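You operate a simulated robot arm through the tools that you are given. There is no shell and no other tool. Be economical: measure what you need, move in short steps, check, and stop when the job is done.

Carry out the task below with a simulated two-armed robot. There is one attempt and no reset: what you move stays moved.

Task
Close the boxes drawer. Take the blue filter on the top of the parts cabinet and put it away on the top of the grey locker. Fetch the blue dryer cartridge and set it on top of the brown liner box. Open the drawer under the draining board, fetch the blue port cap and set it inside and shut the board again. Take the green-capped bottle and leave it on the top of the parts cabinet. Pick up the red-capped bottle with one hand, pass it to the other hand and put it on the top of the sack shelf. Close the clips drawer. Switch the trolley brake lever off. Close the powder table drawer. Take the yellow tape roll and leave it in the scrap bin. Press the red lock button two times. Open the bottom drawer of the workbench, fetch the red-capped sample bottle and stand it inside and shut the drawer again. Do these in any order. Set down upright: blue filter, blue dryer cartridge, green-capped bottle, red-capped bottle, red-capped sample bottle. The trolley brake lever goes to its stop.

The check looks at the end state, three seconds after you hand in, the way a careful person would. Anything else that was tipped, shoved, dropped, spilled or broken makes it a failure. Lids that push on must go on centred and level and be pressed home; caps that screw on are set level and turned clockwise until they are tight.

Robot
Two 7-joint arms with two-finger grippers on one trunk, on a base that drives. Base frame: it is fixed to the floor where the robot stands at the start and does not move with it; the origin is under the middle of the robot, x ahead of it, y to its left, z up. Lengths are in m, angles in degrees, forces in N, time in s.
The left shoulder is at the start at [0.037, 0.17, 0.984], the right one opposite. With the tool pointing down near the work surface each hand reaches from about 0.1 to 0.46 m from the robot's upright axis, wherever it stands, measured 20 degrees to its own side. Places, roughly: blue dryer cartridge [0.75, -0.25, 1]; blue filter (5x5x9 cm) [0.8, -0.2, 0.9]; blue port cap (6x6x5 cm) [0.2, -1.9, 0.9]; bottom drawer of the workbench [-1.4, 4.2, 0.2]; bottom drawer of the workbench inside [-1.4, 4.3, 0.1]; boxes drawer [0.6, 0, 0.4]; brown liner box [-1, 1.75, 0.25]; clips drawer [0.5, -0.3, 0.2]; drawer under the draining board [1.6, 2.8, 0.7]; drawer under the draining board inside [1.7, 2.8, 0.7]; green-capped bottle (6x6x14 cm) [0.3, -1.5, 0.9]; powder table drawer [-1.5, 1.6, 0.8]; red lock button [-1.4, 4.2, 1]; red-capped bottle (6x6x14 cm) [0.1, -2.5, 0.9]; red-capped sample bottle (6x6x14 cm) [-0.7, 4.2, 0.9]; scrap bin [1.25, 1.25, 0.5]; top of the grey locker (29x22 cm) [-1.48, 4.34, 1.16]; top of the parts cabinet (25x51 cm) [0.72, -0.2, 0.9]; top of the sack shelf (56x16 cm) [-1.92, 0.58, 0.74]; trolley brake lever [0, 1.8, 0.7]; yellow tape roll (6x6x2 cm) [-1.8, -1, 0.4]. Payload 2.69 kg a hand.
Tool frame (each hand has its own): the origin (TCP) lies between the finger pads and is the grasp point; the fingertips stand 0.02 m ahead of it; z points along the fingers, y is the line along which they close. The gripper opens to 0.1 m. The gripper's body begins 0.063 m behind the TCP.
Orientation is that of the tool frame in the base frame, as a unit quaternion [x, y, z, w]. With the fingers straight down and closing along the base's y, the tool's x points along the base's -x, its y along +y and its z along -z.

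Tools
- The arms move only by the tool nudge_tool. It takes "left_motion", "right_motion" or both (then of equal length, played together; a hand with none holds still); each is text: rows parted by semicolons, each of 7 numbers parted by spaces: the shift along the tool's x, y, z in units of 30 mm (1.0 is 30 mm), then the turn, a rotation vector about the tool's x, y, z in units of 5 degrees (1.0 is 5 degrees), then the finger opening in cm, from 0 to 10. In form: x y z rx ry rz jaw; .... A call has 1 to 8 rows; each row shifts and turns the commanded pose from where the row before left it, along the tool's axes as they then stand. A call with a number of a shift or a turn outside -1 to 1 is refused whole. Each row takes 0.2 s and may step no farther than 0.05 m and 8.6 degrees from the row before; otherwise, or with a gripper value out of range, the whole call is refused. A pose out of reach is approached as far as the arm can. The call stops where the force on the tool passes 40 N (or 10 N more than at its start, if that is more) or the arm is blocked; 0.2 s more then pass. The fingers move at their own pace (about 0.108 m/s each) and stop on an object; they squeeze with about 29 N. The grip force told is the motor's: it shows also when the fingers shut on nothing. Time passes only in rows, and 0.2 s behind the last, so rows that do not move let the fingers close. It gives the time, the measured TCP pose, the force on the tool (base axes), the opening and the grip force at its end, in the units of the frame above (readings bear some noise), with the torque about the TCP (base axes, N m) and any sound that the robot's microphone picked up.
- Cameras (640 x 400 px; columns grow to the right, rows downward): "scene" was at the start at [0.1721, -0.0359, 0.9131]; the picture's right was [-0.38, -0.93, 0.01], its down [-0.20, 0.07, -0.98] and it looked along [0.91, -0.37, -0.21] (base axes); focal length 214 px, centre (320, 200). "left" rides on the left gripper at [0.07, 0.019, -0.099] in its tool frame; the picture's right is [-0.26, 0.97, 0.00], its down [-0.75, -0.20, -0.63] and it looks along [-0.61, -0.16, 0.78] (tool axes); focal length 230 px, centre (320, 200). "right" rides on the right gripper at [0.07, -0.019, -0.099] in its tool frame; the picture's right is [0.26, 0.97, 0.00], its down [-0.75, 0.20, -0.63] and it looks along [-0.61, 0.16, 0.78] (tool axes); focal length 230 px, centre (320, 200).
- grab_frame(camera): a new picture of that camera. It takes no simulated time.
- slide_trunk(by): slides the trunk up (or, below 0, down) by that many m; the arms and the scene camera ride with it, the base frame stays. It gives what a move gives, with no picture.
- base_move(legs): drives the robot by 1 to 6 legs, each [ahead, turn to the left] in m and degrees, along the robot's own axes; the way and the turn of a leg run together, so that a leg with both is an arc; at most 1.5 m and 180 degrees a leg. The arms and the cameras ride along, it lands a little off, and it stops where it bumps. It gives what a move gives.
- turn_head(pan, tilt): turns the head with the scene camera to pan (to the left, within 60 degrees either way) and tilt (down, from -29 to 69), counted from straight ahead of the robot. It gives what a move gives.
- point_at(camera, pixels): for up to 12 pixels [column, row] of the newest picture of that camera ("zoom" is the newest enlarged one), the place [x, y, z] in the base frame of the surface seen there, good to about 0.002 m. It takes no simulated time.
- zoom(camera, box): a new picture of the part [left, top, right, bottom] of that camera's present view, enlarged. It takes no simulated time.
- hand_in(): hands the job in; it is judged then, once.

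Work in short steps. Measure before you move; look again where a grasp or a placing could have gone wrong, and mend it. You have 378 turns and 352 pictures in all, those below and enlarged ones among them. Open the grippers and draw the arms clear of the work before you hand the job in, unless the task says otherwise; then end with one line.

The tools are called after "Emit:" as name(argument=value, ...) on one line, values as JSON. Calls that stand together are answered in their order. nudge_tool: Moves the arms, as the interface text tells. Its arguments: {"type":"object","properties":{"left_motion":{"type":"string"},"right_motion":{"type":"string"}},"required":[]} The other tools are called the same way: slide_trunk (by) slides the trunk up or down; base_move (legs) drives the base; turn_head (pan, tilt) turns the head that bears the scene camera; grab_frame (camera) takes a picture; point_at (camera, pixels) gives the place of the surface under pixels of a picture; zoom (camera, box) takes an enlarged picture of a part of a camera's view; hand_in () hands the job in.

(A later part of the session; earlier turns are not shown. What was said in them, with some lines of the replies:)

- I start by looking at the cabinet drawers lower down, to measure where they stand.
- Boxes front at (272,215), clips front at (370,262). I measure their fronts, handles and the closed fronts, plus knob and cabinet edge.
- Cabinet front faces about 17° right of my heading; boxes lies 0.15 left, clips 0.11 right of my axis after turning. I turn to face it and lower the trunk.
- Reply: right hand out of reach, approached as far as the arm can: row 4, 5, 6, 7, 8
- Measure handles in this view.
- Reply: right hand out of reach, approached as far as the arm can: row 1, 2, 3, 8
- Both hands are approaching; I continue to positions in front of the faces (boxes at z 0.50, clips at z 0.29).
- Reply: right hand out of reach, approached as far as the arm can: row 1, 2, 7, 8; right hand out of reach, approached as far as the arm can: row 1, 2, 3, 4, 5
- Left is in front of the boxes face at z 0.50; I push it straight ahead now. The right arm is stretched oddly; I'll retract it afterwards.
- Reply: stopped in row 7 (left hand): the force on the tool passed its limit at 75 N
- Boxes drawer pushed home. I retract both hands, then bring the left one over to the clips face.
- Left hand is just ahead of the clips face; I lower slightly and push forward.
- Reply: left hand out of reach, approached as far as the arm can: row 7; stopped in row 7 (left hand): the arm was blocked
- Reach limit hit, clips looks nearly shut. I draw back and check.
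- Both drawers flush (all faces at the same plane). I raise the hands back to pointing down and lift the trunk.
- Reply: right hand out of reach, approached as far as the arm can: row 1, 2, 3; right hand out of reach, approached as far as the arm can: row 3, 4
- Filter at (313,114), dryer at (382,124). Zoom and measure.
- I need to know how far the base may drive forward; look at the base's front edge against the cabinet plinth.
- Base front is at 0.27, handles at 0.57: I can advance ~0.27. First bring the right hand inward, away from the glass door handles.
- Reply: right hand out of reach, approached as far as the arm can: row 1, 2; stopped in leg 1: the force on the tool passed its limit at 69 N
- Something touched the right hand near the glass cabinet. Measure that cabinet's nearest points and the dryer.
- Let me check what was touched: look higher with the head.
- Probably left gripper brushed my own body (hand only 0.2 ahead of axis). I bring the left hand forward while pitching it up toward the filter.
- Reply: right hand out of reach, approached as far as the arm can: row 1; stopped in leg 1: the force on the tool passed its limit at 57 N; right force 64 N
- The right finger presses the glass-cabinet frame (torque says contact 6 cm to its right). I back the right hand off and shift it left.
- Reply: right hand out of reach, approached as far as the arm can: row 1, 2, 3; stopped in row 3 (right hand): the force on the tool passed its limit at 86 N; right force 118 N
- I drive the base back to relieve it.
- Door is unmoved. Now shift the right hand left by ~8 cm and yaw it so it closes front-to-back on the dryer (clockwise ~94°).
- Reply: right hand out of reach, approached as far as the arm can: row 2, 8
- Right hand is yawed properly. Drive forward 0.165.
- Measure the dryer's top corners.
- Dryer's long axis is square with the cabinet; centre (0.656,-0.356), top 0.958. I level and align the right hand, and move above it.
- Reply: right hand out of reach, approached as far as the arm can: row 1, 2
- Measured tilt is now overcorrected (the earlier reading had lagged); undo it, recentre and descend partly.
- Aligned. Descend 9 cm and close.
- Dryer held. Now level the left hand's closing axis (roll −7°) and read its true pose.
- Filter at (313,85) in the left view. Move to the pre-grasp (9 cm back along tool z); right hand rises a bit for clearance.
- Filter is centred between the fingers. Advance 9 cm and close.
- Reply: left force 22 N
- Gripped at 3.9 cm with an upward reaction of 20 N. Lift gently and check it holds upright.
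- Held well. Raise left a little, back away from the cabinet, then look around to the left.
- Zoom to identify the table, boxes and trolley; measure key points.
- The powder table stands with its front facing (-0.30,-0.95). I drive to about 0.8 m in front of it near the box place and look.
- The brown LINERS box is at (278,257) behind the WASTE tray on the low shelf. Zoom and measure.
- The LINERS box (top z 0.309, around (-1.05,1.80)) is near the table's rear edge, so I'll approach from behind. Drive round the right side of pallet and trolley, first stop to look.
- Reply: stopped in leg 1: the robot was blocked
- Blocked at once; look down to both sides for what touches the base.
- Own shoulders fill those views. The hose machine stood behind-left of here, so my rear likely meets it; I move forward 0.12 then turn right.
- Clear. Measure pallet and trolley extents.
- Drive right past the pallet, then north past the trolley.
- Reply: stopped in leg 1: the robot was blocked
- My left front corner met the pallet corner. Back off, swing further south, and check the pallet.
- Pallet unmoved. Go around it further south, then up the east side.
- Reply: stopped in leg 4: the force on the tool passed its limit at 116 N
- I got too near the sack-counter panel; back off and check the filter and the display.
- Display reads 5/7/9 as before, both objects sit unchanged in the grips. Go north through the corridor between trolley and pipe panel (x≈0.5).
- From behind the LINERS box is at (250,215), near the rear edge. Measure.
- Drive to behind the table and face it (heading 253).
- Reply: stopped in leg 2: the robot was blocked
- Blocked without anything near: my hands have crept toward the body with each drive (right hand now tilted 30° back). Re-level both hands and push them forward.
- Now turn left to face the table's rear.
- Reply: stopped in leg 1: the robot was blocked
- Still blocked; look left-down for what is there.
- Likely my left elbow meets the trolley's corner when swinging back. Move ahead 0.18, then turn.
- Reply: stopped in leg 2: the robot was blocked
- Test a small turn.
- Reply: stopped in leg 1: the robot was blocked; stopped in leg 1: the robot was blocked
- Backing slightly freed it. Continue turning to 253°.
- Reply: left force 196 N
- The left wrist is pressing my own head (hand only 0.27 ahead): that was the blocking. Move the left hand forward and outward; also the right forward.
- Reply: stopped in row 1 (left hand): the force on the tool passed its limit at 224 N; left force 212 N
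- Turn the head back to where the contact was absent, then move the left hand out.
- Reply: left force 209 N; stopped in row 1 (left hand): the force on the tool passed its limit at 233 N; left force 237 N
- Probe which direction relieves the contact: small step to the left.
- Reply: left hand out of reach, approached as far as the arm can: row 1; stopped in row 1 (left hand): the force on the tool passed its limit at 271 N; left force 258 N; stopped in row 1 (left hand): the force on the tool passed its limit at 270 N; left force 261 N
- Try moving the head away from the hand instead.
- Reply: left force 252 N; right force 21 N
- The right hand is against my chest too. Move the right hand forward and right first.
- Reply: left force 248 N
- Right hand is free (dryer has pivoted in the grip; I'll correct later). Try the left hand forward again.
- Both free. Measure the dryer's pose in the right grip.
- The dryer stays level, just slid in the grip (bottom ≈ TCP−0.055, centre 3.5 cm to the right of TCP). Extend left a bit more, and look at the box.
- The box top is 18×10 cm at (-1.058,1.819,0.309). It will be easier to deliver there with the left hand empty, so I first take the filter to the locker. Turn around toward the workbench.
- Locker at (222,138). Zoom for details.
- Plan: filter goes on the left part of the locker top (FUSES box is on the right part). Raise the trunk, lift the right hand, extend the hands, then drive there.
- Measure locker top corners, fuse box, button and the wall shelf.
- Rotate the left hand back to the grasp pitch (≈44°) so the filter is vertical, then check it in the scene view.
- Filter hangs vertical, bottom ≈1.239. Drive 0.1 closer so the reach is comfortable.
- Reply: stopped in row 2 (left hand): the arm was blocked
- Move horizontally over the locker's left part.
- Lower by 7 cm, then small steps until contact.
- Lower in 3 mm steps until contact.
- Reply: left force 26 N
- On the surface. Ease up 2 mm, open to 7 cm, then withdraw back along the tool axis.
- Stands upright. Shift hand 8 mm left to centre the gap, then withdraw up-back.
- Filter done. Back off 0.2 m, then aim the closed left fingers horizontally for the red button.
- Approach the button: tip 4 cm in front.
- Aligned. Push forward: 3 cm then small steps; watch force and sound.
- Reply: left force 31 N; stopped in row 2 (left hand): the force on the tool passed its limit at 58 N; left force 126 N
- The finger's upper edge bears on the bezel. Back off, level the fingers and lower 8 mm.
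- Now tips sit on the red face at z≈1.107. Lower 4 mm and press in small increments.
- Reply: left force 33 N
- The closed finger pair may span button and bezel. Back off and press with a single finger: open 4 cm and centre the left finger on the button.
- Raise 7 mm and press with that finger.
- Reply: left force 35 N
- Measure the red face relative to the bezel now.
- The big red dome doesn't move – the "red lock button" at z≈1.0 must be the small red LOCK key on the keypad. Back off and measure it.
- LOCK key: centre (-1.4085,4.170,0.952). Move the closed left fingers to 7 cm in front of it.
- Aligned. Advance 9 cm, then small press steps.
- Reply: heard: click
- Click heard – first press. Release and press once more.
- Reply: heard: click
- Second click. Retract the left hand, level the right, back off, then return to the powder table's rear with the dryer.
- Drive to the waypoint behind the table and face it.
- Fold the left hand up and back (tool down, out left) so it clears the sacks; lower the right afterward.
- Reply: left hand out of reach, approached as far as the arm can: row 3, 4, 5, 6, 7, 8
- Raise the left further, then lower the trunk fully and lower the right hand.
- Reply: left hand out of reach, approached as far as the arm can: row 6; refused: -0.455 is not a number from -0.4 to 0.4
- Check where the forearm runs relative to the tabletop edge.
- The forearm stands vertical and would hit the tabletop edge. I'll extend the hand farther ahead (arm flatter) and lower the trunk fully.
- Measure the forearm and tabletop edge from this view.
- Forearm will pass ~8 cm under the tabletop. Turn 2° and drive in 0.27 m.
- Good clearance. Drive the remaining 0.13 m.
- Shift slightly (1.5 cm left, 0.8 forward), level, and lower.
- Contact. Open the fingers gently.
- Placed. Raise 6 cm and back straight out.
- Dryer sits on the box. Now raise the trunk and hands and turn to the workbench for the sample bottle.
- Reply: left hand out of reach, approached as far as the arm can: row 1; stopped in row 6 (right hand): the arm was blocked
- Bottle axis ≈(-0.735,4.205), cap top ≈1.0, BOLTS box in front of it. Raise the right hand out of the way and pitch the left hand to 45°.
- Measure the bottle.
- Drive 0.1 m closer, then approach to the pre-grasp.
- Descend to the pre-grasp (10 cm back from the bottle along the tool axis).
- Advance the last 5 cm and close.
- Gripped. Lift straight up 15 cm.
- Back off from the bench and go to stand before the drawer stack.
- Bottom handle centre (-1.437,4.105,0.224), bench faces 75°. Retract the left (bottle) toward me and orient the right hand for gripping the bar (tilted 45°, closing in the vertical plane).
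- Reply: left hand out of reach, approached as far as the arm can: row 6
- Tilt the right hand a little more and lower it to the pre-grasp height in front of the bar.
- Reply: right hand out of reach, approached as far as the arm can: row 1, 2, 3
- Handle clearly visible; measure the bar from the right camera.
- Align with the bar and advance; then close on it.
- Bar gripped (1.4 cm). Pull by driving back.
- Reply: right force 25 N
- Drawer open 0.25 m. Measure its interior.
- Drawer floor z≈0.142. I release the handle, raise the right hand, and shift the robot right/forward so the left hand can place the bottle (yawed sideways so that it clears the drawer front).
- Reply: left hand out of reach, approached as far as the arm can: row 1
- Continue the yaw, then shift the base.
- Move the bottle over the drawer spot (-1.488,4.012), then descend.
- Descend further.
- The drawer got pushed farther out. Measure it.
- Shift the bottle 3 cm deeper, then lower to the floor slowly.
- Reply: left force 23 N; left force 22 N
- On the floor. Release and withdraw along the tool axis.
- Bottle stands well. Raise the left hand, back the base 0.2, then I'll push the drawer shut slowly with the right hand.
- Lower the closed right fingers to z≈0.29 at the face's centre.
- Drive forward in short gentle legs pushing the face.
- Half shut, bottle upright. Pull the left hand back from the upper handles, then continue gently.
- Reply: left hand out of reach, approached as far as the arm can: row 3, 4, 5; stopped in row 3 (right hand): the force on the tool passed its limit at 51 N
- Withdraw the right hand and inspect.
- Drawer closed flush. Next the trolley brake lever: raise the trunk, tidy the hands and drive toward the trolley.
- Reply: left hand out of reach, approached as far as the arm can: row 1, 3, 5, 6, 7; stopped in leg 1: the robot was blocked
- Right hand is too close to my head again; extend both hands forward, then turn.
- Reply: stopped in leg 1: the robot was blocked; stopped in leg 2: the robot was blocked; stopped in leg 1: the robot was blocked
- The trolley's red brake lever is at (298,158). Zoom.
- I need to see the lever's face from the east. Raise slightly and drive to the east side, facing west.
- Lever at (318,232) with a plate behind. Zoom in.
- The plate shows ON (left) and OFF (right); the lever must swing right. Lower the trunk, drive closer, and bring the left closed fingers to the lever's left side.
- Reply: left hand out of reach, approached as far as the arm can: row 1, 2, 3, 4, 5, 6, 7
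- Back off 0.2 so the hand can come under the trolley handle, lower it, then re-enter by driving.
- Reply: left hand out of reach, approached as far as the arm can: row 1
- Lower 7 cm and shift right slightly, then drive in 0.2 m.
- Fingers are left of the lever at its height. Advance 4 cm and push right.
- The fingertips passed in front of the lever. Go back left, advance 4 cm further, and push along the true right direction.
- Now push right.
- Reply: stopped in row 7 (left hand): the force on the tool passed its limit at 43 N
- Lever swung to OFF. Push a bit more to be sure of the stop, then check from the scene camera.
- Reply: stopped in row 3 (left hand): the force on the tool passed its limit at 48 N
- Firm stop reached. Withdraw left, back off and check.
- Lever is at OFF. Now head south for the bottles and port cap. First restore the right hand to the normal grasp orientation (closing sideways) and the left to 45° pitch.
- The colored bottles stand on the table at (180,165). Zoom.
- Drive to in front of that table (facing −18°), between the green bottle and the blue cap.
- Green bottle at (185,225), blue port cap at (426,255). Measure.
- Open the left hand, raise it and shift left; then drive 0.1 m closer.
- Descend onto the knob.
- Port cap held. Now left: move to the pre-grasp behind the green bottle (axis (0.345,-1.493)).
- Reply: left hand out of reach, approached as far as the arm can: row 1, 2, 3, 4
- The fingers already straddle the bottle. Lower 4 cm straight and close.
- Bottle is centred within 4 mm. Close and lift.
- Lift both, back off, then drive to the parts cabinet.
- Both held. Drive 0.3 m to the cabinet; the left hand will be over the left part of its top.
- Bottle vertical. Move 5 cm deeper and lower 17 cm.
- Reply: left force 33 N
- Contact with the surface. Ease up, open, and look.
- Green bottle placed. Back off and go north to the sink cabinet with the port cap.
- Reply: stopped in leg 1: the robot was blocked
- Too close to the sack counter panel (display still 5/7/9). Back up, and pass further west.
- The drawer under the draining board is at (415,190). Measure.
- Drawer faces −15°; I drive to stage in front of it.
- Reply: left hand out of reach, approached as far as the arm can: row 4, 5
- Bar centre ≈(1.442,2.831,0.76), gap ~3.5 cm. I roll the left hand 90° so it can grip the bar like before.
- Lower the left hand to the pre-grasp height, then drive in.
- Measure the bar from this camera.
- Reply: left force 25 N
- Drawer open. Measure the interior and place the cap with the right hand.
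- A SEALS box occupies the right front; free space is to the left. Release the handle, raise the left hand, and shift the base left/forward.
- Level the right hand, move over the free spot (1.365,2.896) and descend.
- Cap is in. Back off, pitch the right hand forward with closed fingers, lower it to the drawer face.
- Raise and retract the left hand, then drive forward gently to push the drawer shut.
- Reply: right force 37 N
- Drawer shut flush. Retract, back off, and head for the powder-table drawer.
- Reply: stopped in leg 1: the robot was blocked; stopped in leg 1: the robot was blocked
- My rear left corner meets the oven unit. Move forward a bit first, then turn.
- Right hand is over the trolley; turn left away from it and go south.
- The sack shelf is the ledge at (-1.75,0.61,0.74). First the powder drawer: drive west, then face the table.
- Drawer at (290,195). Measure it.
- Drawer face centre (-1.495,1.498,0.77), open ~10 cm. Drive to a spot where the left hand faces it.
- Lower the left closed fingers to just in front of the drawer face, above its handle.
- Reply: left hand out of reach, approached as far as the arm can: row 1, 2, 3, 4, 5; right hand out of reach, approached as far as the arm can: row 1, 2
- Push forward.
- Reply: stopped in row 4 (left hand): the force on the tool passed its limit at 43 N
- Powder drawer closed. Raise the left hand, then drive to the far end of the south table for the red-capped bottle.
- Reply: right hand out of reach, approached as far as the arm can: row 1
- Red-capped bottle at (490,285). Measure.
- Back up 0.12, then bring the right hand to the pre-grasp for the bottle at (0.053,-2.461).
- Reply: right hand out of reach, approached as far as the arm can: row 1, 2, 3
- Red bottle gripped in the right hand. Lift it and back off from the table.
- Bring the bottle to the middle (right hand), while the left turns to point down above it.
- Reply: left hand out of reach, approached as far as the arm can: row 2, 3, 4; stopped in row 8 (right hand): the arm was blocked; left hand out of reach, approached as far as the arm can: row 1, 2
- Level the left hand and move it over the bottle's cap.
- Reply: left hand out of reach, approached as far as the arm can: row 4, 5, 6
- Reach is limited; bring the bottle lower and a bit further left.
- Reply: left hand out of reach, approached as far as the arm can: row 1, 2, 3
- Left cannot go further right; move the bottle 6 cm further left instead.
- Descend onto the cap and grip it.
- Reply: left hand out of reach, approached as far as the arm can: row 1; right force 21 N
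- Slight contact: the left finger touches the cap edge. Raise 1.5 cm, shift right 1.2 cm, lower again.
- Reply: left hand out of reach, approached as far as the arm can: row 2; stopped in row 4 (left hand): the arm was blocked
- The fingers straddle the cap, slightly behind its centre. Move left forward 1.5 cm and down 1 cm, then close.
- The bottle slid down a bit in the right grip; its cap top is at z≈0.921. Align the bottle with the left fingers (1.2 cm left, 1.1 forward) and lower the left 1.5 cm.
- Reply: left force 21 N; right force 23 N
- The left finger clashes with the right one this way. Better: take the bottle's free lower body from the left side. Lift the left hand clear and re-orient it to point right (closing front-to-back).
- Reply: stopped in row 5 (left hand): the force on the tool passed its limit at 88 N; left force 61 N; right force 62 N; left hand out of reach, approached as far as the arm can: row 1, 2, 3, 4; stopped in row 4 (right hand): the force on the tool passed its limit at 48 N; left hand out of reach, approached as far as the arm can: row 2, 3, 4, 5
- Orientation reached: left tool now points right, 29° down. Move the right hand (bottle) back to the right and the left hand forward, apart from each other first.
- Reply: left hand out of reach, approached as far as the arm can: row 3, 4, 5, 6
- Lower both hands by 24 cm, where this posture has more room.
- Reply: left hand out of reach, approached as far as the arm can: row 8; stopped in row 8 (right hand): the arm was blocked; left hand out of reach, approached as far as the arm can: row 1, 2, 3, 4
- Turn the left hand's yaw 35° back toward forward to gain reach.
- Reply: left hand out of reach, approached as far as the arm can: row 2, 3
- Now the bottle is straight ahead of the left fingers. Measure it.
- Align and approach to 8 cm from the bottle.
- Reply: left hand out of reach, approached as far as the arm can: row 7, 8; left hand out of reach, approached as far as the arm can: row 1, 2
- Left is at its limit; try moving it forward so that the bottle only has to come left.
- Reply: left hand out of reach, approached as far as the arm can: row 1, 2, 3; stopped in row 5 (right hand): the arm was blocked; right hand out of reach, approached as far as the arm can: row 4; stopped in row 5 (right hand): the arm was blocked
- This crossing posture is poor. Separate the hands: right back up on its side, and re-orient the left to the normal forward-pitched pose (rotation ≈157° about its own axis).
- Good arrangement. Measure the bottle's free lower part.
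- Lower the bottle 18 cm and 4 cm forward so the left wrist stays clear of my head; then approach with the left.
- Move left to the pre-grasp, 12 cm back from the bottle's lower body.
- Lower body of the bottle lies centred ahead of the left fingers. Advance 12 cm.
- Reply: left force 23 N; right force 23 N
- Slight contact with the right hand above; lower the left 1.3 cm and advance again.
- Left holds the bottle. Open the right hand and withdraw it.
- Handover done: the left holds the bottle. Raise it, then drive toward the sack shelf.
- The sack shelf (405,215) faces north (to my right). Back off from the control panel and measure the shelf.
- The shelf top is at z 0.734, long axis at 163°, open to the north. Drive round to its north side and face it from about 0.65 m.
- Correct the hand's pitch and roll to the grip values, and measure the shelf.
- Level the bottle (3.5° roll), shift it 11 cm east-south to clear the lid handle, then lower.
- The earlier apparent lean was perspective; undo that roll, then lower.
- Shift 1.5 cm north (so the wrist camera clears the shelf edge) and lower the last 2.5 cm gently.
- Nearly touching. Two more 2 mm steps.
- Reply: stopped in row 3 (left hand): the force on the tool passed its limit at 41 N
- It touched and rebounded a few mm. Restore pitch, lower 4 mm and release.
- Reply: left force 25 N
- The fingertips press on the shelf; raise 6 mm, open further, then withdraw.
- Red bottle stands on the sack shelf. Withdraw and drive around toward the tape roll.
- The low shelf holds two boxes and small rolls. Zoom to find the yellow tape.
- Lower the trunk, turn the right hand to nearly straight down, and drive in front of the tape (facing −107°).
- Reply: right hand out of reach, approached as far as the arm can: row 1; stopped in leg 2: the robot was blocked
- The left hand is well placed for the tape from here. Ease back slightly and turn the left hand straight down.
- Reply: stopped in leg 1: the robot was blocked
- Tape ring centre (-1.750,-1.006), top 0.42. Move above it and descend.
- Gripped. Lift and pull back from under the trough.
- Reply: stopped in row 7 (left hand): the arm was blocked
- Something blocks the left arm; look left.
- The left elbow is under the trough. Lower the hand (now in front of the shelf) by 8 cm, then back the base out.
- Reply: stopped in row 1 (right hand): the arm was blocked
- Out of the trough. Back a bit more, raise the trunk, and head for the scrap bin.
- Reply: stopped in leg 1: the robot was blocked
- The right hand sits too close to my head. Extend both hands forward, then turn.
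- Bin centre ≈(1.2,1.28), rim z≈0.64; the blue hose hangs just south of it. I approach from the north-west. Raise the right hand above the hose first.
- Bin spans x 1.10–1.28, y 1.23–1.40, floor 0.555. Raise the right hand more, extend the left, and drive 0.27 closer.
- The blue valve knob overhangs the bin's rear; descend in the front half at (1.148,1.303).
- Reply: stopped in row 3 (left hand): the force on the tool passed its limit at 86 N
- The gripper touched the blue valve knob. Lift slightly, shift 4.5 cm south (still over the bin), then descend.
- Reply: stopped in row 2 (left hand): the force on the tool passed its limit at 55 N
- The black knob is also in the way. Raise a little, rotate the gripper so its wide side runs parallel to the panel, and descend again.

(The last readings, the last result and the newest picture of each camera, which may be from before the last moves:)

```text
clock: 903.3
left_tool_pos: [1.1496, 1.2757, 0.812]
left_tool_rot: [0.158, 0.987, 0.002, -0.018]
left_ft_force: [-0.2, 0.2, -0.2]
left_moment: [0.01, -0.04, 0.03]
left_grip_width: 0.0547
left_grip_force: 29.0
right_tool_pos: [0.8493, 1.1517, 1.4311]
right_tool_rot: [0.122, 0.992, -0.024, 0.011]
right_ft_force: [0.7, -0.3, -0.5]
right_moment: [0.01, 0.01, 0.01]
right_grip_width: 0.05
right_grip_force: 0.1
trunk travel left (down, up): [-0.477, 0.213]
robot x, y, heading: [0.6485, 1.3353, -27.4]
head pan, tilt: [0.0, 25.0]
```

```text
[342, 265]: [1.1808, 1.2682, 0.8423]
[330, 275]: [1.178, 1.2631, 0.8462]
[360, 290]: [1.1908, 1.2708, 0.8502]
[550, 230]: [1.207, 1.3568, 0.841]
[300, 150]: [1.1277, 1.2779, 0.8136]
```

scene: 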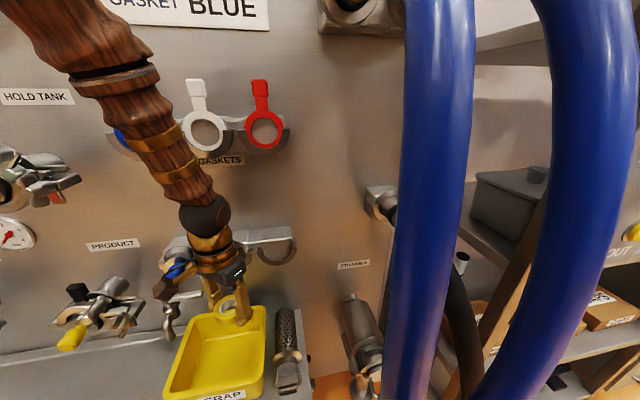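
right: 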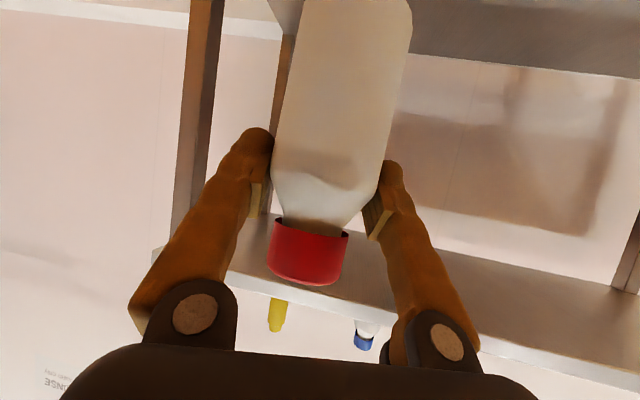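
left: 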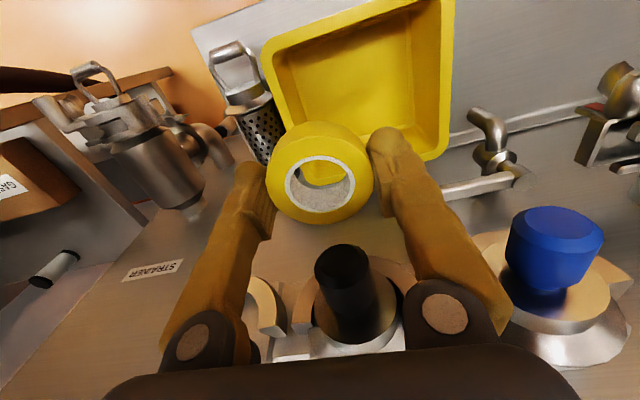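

Shift to (1.140,1.302), clear of both knobs, and descend into the bin.

Emit:
nudge_tool(left_motion="0.5 0.72 0 0 0 0 0;-0.03 0 0.9 0 0 0 0;-0.03 0 0.9 0 0 0 0;-0.03 0 0.9 0 0 0 0;-0.03 0 0.9 0 0 0 0;-0.03 0 0.9 0 0 0 0;0 0 0.9 0 0 0 0;0 0 0 0 0 0 0")

Emit:
grab_frame(camera="left")

Emit:
grab_frame(camera="scene")

```text
clock: 904.1
left_tool_pos: [1.1292, 1.3063, 0.7776]
left_tool_rot: [0.159, 0.987, -0.001, -0.009]
left_ft_force: [-0.9, 0.1, 0.1]
left_moment: [-0.02, -0.04, 0.0]
left_grip_width: 0.0545
left_grip_force: 29.4
right_tool_pos: [0.8326, 1.1599, 1.4272]
right_tool_rot: [0.122, 0.992, -0.019, -0.004]
right_ft_force: [0.8, 0.0, 0.4]
right_moment: [-0.02, -0.07, 0.0]
right_grip_width: 0.0501
right_grip_force: 0.0
trunk travel left (down, up): [-0.477, 0.213]
robot x, y, heading: [0.649, 1.3372, -27.6]
head pan, tilt: [0.0, 25.0]
stopped in row 3 (left hand): the force on the tool passed its limit at 78 N (the readings are from after the stop); the commanded pose is now the measured one
```

```text
56 pictures are left
```

left: 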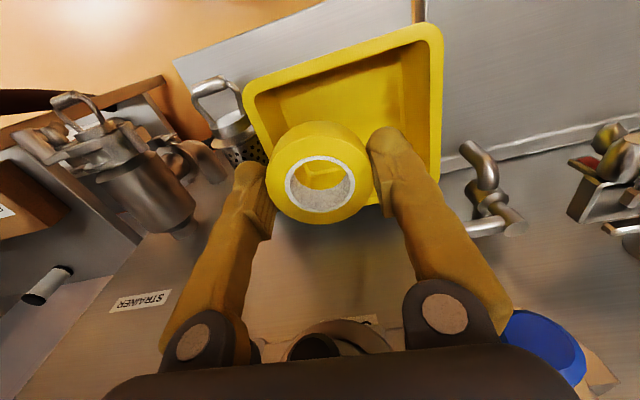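

```text
55 pictures are left
```

scene: 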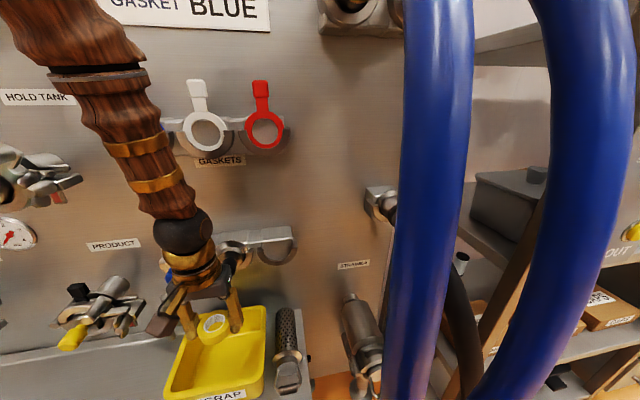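

Pitch the hand 30° forward so its body leans away from the knobs, then go down into the bin.

Emit:
nudge_tool(left_motion="0.3 0 -1 0 0 0 0;0 0 -0.6 0 -1 0 0;0 0 0 0 -1 0 0;0 0 0 0 -1 0 0;0 0 0 0 -1 0 0;0 0 0 0 -1 0 0;0 0 0 0 -1 0 0;0 0 0 0 -1 0 0")

Emit:
grab_frame(camera="left")

```text
clock: 905.9
left_tool_pos: [1.1239, 1.3086, 0.8244]
left_tool_rot: [0.151, 0.944, -0.049, 0.289]
left_ft_force: [0.5, 0.4, -0.1]
left_moment: [-0.01, 0.01, 0.03]
left_grip_width: 0.0544
left_grip_force: 29.1
right_tool_pos: [0.8347, 1.1568, 1.4255]
right_tool_rot: [0.123, 0.992, -0.019, -0.005]
right_ft_force: [0.0, 0.4, 0.4]
right_moment: [-0.02, 0.0, -0.02]
right_grip_width: 0.0498
right_grip_force: 0.1
trunk travel left (down, up): [-0.477, 0.213]
robot x, y, heading: [0.6498, 1.3378, -27.3]
head pan, tilt: [0.0, 25.0]
```

```text
54 pictures are left
```

left: 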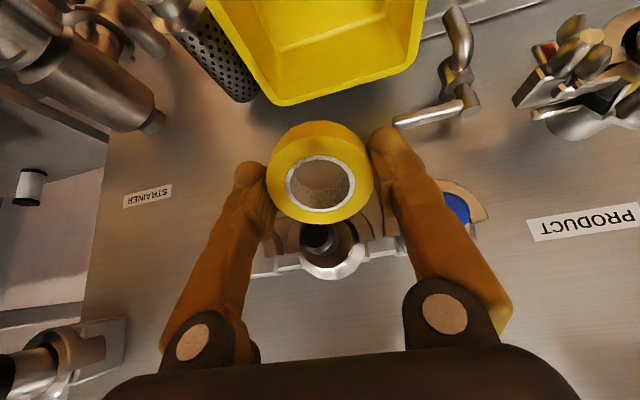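

Emit:
nudge_tool(left_motion="0.54 0 0.8 0 0 0 0;0.54 0 0.8 0 0 0 0;0.54 0 0.8 0 0 0 0;0.54 0 0.8 0 0 0 0;0.54 0 0.8 0 0 0 0;0.1 0.09 0.9 0 0 0 0;0.1 0.09 0.9 0 0 0 0;0 0 0 0 0 0 0")

Emit:
grab_frame(camera="scene")

Emit:
grab_frame(camera="left")

```text
clock: 907.7
left_tool_pos: [1.1484, 1.3024, 0.6298]
left_tool_rot: [0.152, 0.944, -0.049, 0.288]
left_ft_force: [-0.3, -0.2, 0.4]
left_moment: [0.0, -0.02, 0.0]
left_grip_width: 0.0544
left_grip_force: 29.2
right_tool_pos: [0.8344, 1.1573, 1.4252]
right_tool_rot: [0.122, 0.992, -0.019, -0.005]
right_ft_force: [0.1, -0.5, -0.1]
right_moment: [0.04, 0.03, 0.02]
right_grip_width: 0.0498
right_grip_force: 0.0
trunk travel left (down, up): [-0.477, 0.213]
robot x, y, heading: [0.6488, 1.3342, -27.3]
head pan, tilt: [0.0, 25.0]
```

```text
53 pictures are left
```

scene: 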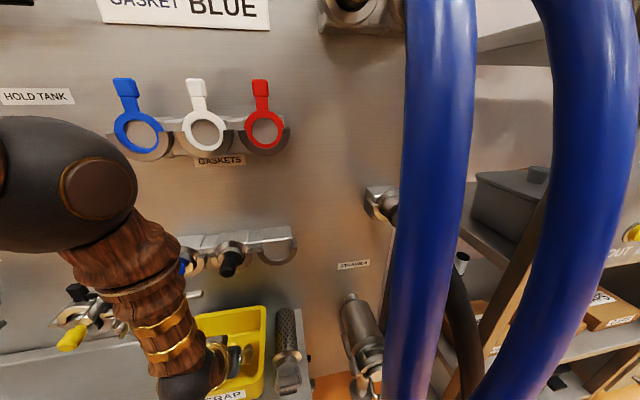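

```text
52 pictures are left
```

left: 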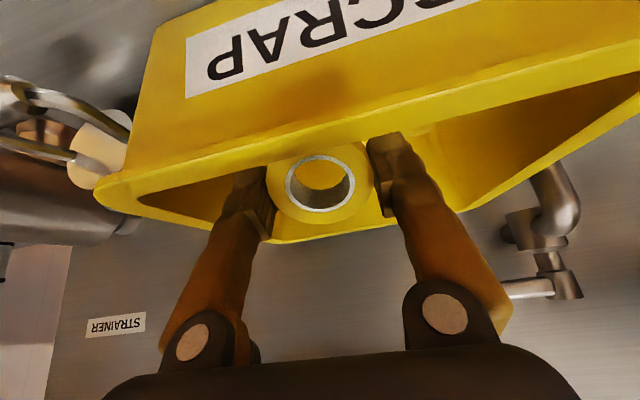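

Tape is inside the bin. Lower 2.5 cm more and release.

Emit:
nudge_tool(left_motion="0.4 0.05 0.75 0 0 0 0;0 0 0 0 0 0 6.5;0 0 0 0 0 0 8;0 0 0 0 0 0 8")

Emit:
grab_frame(camera="left")

```text
clock: 908.7
left_tool_pos: [1.1515, 1.3031, 0.6059]
left_tool_rot: [0.151, 0.945, -0.049, 0.287]
left_ft_force: [0.7, -0.5, 0.1]
left_moment: [0.01, 0.01, -0.02]
left_grip_width: 0.0799
left_grip_force: 0.2
right_tool_pos: [0.8343, 1.1575, 1.4248]
right_tool_rot: [0.124, 0.992, -0.019, -0.005]
right_ft_force: [-0.6, 0.1, -0.2]
right_moment: [0.0, -0.01, 0.02]
right_grip_width: 0.0499
right_grip_force: 0.0
trunk travel left (down, up): [-0.477, 0.213]
robot x, y, heading: [0.648, 1.3368, -27.3]
head pan, tilt: [0.0, 25.0]
```

```text
51 pictures are left
```

left: 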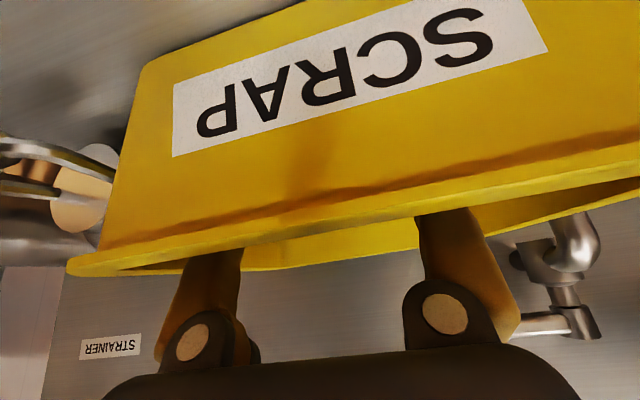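

Withdraw back-and-up along the tool axis.

Emit:
nudge_tool(left_motion="-0.3 0 -0.9 0 0 0 8;-0.2 0 -1 0 0 0 8;0 0 -1 0 0 0 8;0 0 -1 0 0 0 8;0 0 -1 0 0 0 8;-0.5 0 -0.8 0 0 0 8;-0.5 0 -0.8 0 0 0 8;-0.5 0 -0.8 0 0 0 8")

Emit:
grab_frame(camera="left")

Emit:
grab_frame(camera="scene")

```text
clock: 910.5
left_tool_pos: [1.0835, 1.329, 0.8225]
left_tool_rot: [0.151, 0.944, -0.048, 0.288]
left_ft_force: [-0.5, -0.3, 0.6]
left_moment: [0.04, 0.01, -0.01]
left_grip_width: 0.08
left_grip_force: 0.0
right_tool_pos: [0.835, 1.1586, 1.4267]
right_tool_rot: [0.122, 0.992, -0.019, -0.005]
right_ft_force: [0.5, 0.4, -0.7]
right_moment: [0.02, -0.03, 0.01]
right_grip_width: 0.05
right_grip_force: 0.1
trunk travel left (down, up): [-0.477, 0.213]
robot x, y, heading: [0.6478, 1.3334, -27.8]
head pan, tilt: [0.0, 25.0]
```

```text
50 pictures are left
```

left: 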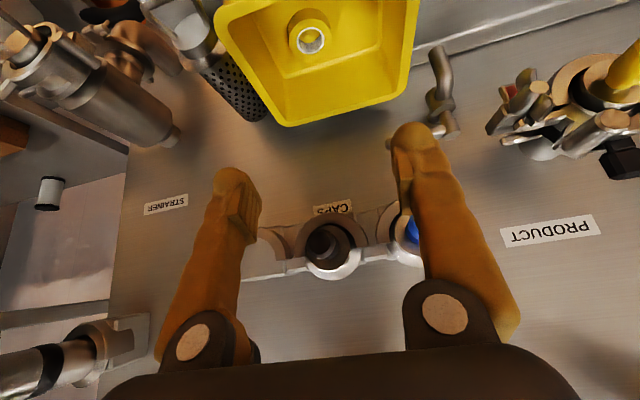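

```text
49 pictures are left
```

scene: 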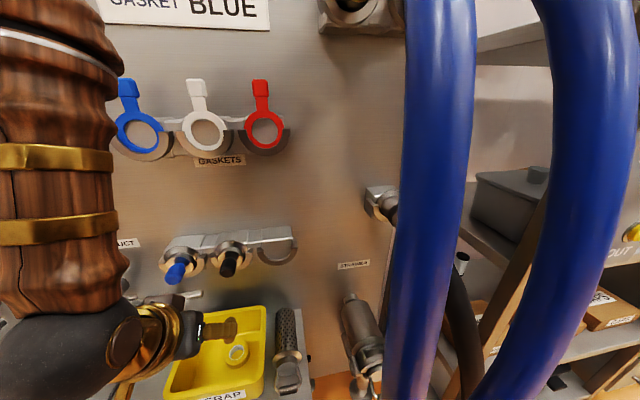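

Tape lies in the bin and the panel's caps are undisturbed. Back off and survey the results.

Emit:
base_move(legs=[[-0.3, 0]])

Emit:
nudge_tool(left_motion="-0.6 0 -0.6 0 0 0 8;-0.6 0 -0.6 0 0 0 8;-0.6 0 0 0 0 0 8;0 0 0 0 0 0 8", right_motion="-0.8 -0.5 0.5 0 0 0 5;-0.8 -0.5 0.5 0 0 0 5;-0.8 0 0.5 0 0 0 5;0 0 0 0 0 0 5")

Emit:
base_move(legs=[[0, 75], [0, 70]])

Emit:
turn_head(pan=5, tilt=12)

Emit:
grab_frame(camera="scene")

```text
clock: 912.5
left_tool_pos: [0.8158, 1.4651, 0.8224]
left_tool_rot: [0.154, 0.944, -0.05, 0.287]
left_ft_force: [-0.2, 0.4, 0.0]
left_moment: [-0.01, -0.02, 0.02]
left_grip_width: 0.0796
left_grip_force: 0.0
right_tool_pos: [0.5662, 1.2979, 1.4262]
right_tool_rot: [0.125, 0.992, -0.02, -0.004]
right_ft_force: [1.0, -1.2, -0.1]
right_moment: [-0.02, -0.05, -0.01]
right_grip_width: 0.0499
right_grip_force: 0.0
trunk travel left (down, up): [-0.477, 0.213]
robot x, y, heading: [0.3794, 1.4715, -27.7]
head pan, tilt: [0.0, 25.0]
```

```text
clock: 913.5
left_tool_pos: [0.8278, 1.4659, 0.891]
left_tool_rot: [0.154, 0.942, -0.052, 0.295]
left_ft_force: [0.4, 0.4, 0.1]
left_moment: [0.01, -0.03, -0.02]
left_grip_width: 0.08
left_grip_force: 0.1
right_tool_pos: [0.61, 1.2562, 1.3843]
right_tool_rot: [0.125, 0.992, -0.021, -0.002]
right_ft_force: [-0.1, -0.8, 0.2]
right_moment: [0.01, 0.0, 0.02]
right_grip_width: 0.0501
right_grip_force: 0.0
trunk travel left (down, up): [-0.477, 0.213]
robot x, y, heading: [0.3816, 1.4774, -27.8]
head pan, tilt: [0.0, 25.0]
```

```text
clock: 920.5
left_tool_pos: [0.0086, 1.7235, 0.8904]
left_tool_rot: [0.862, -0.41, -0.268, -0.133]
left_ft_force: [0.1, -0.6, 0.8]
left_moment: [-0.02, 0.0, 0.03]
left_grip_width: 0.0798
left_grip_force: 0.0
right_tool_pos: [0.3046, 1.7799, 1.3871]
right_tool_rot: [0.917, -0.398, 0.004, -0.022]
right_ft_force: [-0.2, 1.1, 0.0]
right_moment: [0.0, 0.0, 0.01]
right_grip_width: 0.0498
right_grip_force: 0.0
trunk travel left (down, up): [-0.477, 0.213]
robot x, y, heading: [0.3899, 1.4803, 119.3]
head pan, tilt: [0.0, 25.0]
```

```text
clock: 921.2
left_tool_pos: [0.0169, 1.7113, 0.8974]
left_tool_rot: [0.859, -0.41, -0.274, -0.137]
left_ft_force: [0.7, -0.2, 0.2]
left_moment: [0.0, 0.04, 0.0]
left_grip_width: 0.0801
left_grip_force: 0.1
right_tool_pos: [0.313, 1.7681, 1.3793]
right_tool_rot: [0.917, -0.397, 0.019, -0.011]
right_ft_force: [0.6, -0.1, 0.3]
right_moment: [-0.02, 0.02, -0.01]
right_grip_width: 0.0501
right_grip_force: 0.0
trunk travel left (down, up): [-0.477, 0.213]
robot x, y, heading: [0.3935, 1.4828, 119.6]
head pan, tilt: [5.0, 12.0]
```

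```text
48 pictures are left
```

scene: 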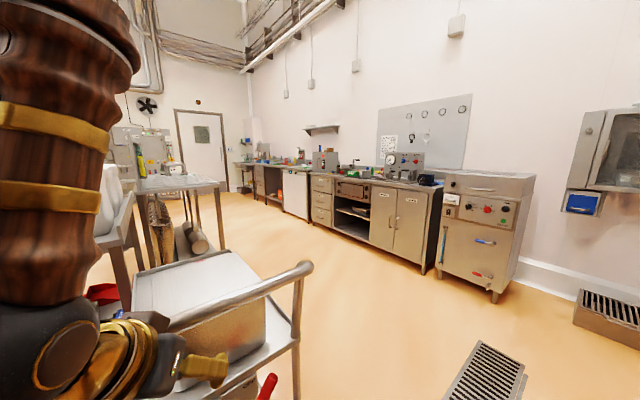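

Zoom on the locker to check the filter.

Emit:
zoom(camera="scene", box=[290, 130, 370, 230])

Emit:
base_move(legs=[[-0.2, 0]])

Emit:
turn_head(pan=30, tilt=30)

Emit:
grab_frame(camera="scene")

```text
4.00 times, centred on (330, 180) of scene
```

zoom: 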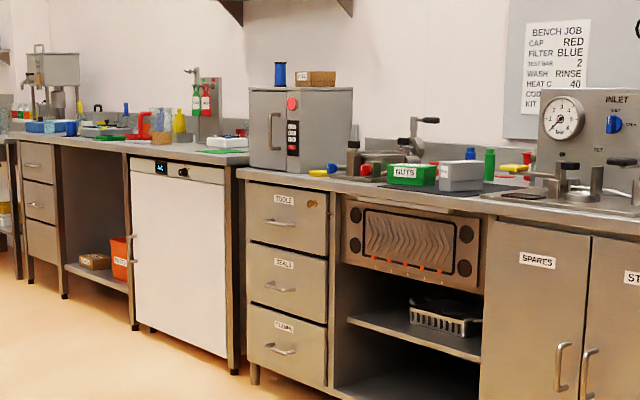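

```text
clock: 922.8
left_tool_pos: [0.1138, 1.5381, 0.8972]
left_tool_rot: [0.859, -0.409, -0.275, -0.138]
left_ft_force: [0.0, -1.1, 0.4]
left_moment: [0.02, 0.05, -0.03]
left_grip_width: 0.08
left_grip_force: 0.0
right_tool_pos: [0.4126, 1.5938, 1.3781]
right_tool_rot: [0.917, -0.398, 0.019, -0.011]
right_ft_force: [0.2, -0.5, 0.6]
right_moment: [0.02, 0.01, 0.01]
right_grip_width: 0.05
right_grip_force: 0.2
trunk travel left (down, up): [-0.477, 0.213]
robot x, y, heading: [0.4894, 1.3084, 119.4]
head pan, tilt: [5.0, 12.0]
```

```text
clock: 923.7
left_tool_pos: [0.1225, 1.5276, 0.9031]
left_tool_rot: [0.857, -0.409, -0.28, -0.142]
left_ft_force: [0.5, 1.1, -0.2]
left_moment: [0.0, 0.03, -0.01]
left_grip_width: 0.0801
left_grip_force: 0.2
right_tool_pos: [0.4184, 1.5828, 1.3701]
right_tool_rot: [0.917, -0.398, 0.034, -0.001]
right_ft_force: [0.0, -0.6, -0.7]
right_moment: [0.0, 0.01, 0.03]
right_grip_width: 0.0497
right_grip_force: 0.1
trunk travel left (down, up): [-0.477, 0.213]
robot x, y, heading: [0.487, 1.3105, 119.6]
head pan, tilt: [30.0, 30.0]
```

```text
46 pictures are left
```

scene: 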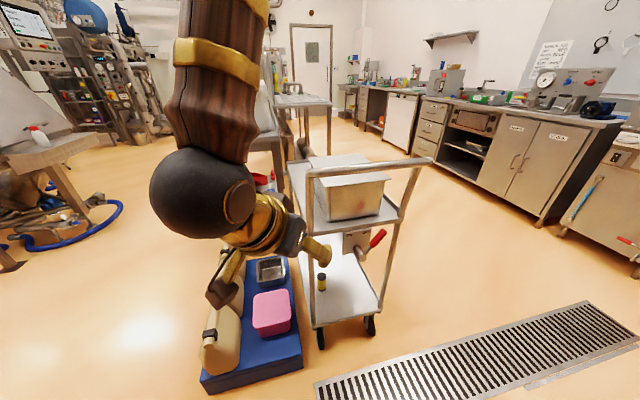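

Filter and red bottle both stand; the lever is OFF. Check that the trolley did not move, and the pallet.

Emit:
point_at(camera="scene", pixels=[[395, 225], [404, 205], [362, 252], [377, 238], [300, 370], [372, 325], [320, 340], [37, 135]])

Emit:
zoom(camera="scene", box=[300, 190, 420, 290])

Emit:
zoom(camera="scene", box=[0, 90, 120, 200])

```text
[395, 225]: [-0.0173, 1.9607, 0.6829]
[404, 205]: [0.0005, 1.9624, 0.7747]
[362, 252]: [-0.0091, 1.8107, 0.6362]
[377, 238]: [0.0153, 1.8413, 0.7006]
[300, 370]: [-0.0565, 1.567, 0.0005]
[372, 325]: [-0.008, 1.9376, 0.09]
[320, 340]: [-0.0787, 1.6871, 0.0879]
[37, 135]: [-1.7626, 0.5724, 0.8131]
```

```text
4.00 times, centred on (360, 240) of scene
```

zoom: 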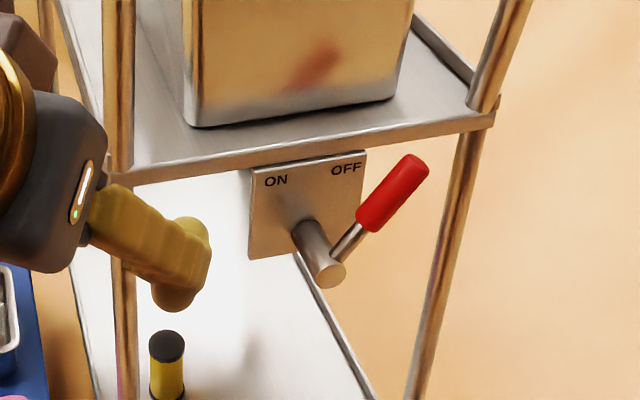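

```text
3.64 times, centred on (60, 145) of scene
```

zoom: 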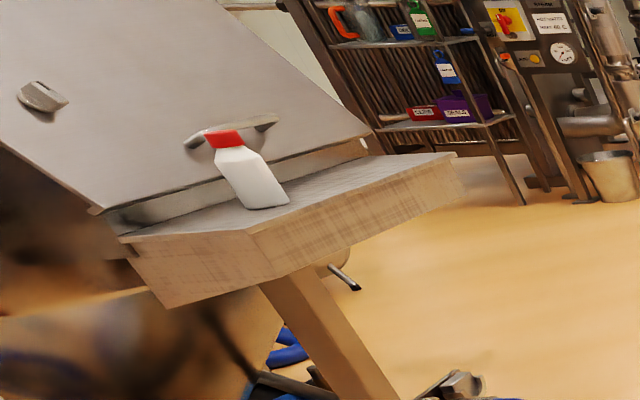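

Everything is in place: trolley unmoved, lever at OFF, red bottle and filter standing. Draw the arms clear with open grippers.

Emit:
nudge_tool(left_motion="-0.6 0 -0.6 0 0 0 9;-0.6 0 -0.6 0 0 0 9;-0.3 0 -0.6 0 0 0 9;0 0 0 0 0 0 9", right_motion="0 0 0 0 0 0 9;0 0 0 0 0 0 9;0 0 0 0 0 0 9;0 0 0 0 0 0 9")

Emit:
turn_head(pan=25, tilt=20)

Emit:
grab_frame(camera="scene")

```text
clock: 924.7
left_tool_pos: [0.1176, 1.5286, 0.9746]
left_tool_rot: [0.857, -0.409, -0.28, -0.141]
left_ft_force: [-0.1, -0.2, -1.6]
left_moment: [-0.01, 0.01, 0.02]
left_grip_width: 0.0899
left_grip_force: 0.0
right_tool_pos: [0.4181, 1.5832, 1.3696]
right_tool_rot: [0.917, -0.399, 0.033, -0.001]
right_ft_force: [-0.3, -1.0, 0.4]
right_moment: [-0.01, -0.02, 0.02]
right_grip_width: 0.09
right_grip_force: 0.1
trunk travel left (down, up): [-0.477, 0.213]
robot x, y, heading: [0.4939, 1.308, 119.7]
head pan, tilt: [30.0, 30.0]
```

```text
clock: 925.4
left_tool_pos: [0.1165, 1.5287, 0.9732]
left_tool_rot: [0.857, -0.409, -0.28, -0.142]
left_ft_force: [0.4, -0.3, 0.0]
left_moment: [0.0, 0.03, -0.03]
left_grip_width: 0.0901
left_grip_force: 0.3
right_tool_pos: [0.4194, 1.5823, 1.3707]
right_tool_rot: [0.917, -0.398, 0.034, -0.001]
right_ft_force: [-0.5, 0.0, 0.1]
right_moment: [-0.01, 0.01, 0.01]
right_grip_width: 0.0901
right_grip_force: 0.1
trunk travel left (down, up): [-0.477, 0.213]
robot x, y, heading: [0.4883, 1.3087, 119.5]
head pan, tilt: [25.0, 20.0]
```

```text
43 pictures are left
```

scene: 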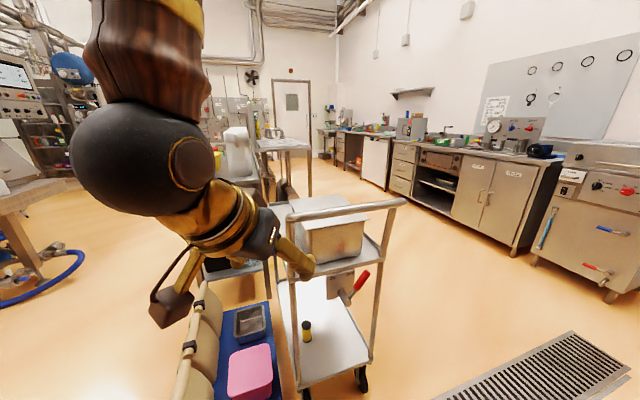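

All sub-tasks are done, the hands are open and clear; I hand the job in.

Emit:
hand_in()

```text
The job is handed in.
```

I handed in the job with all twelve sub-tasks carried out; after hand-in the tool reported only that it was received, not a result.
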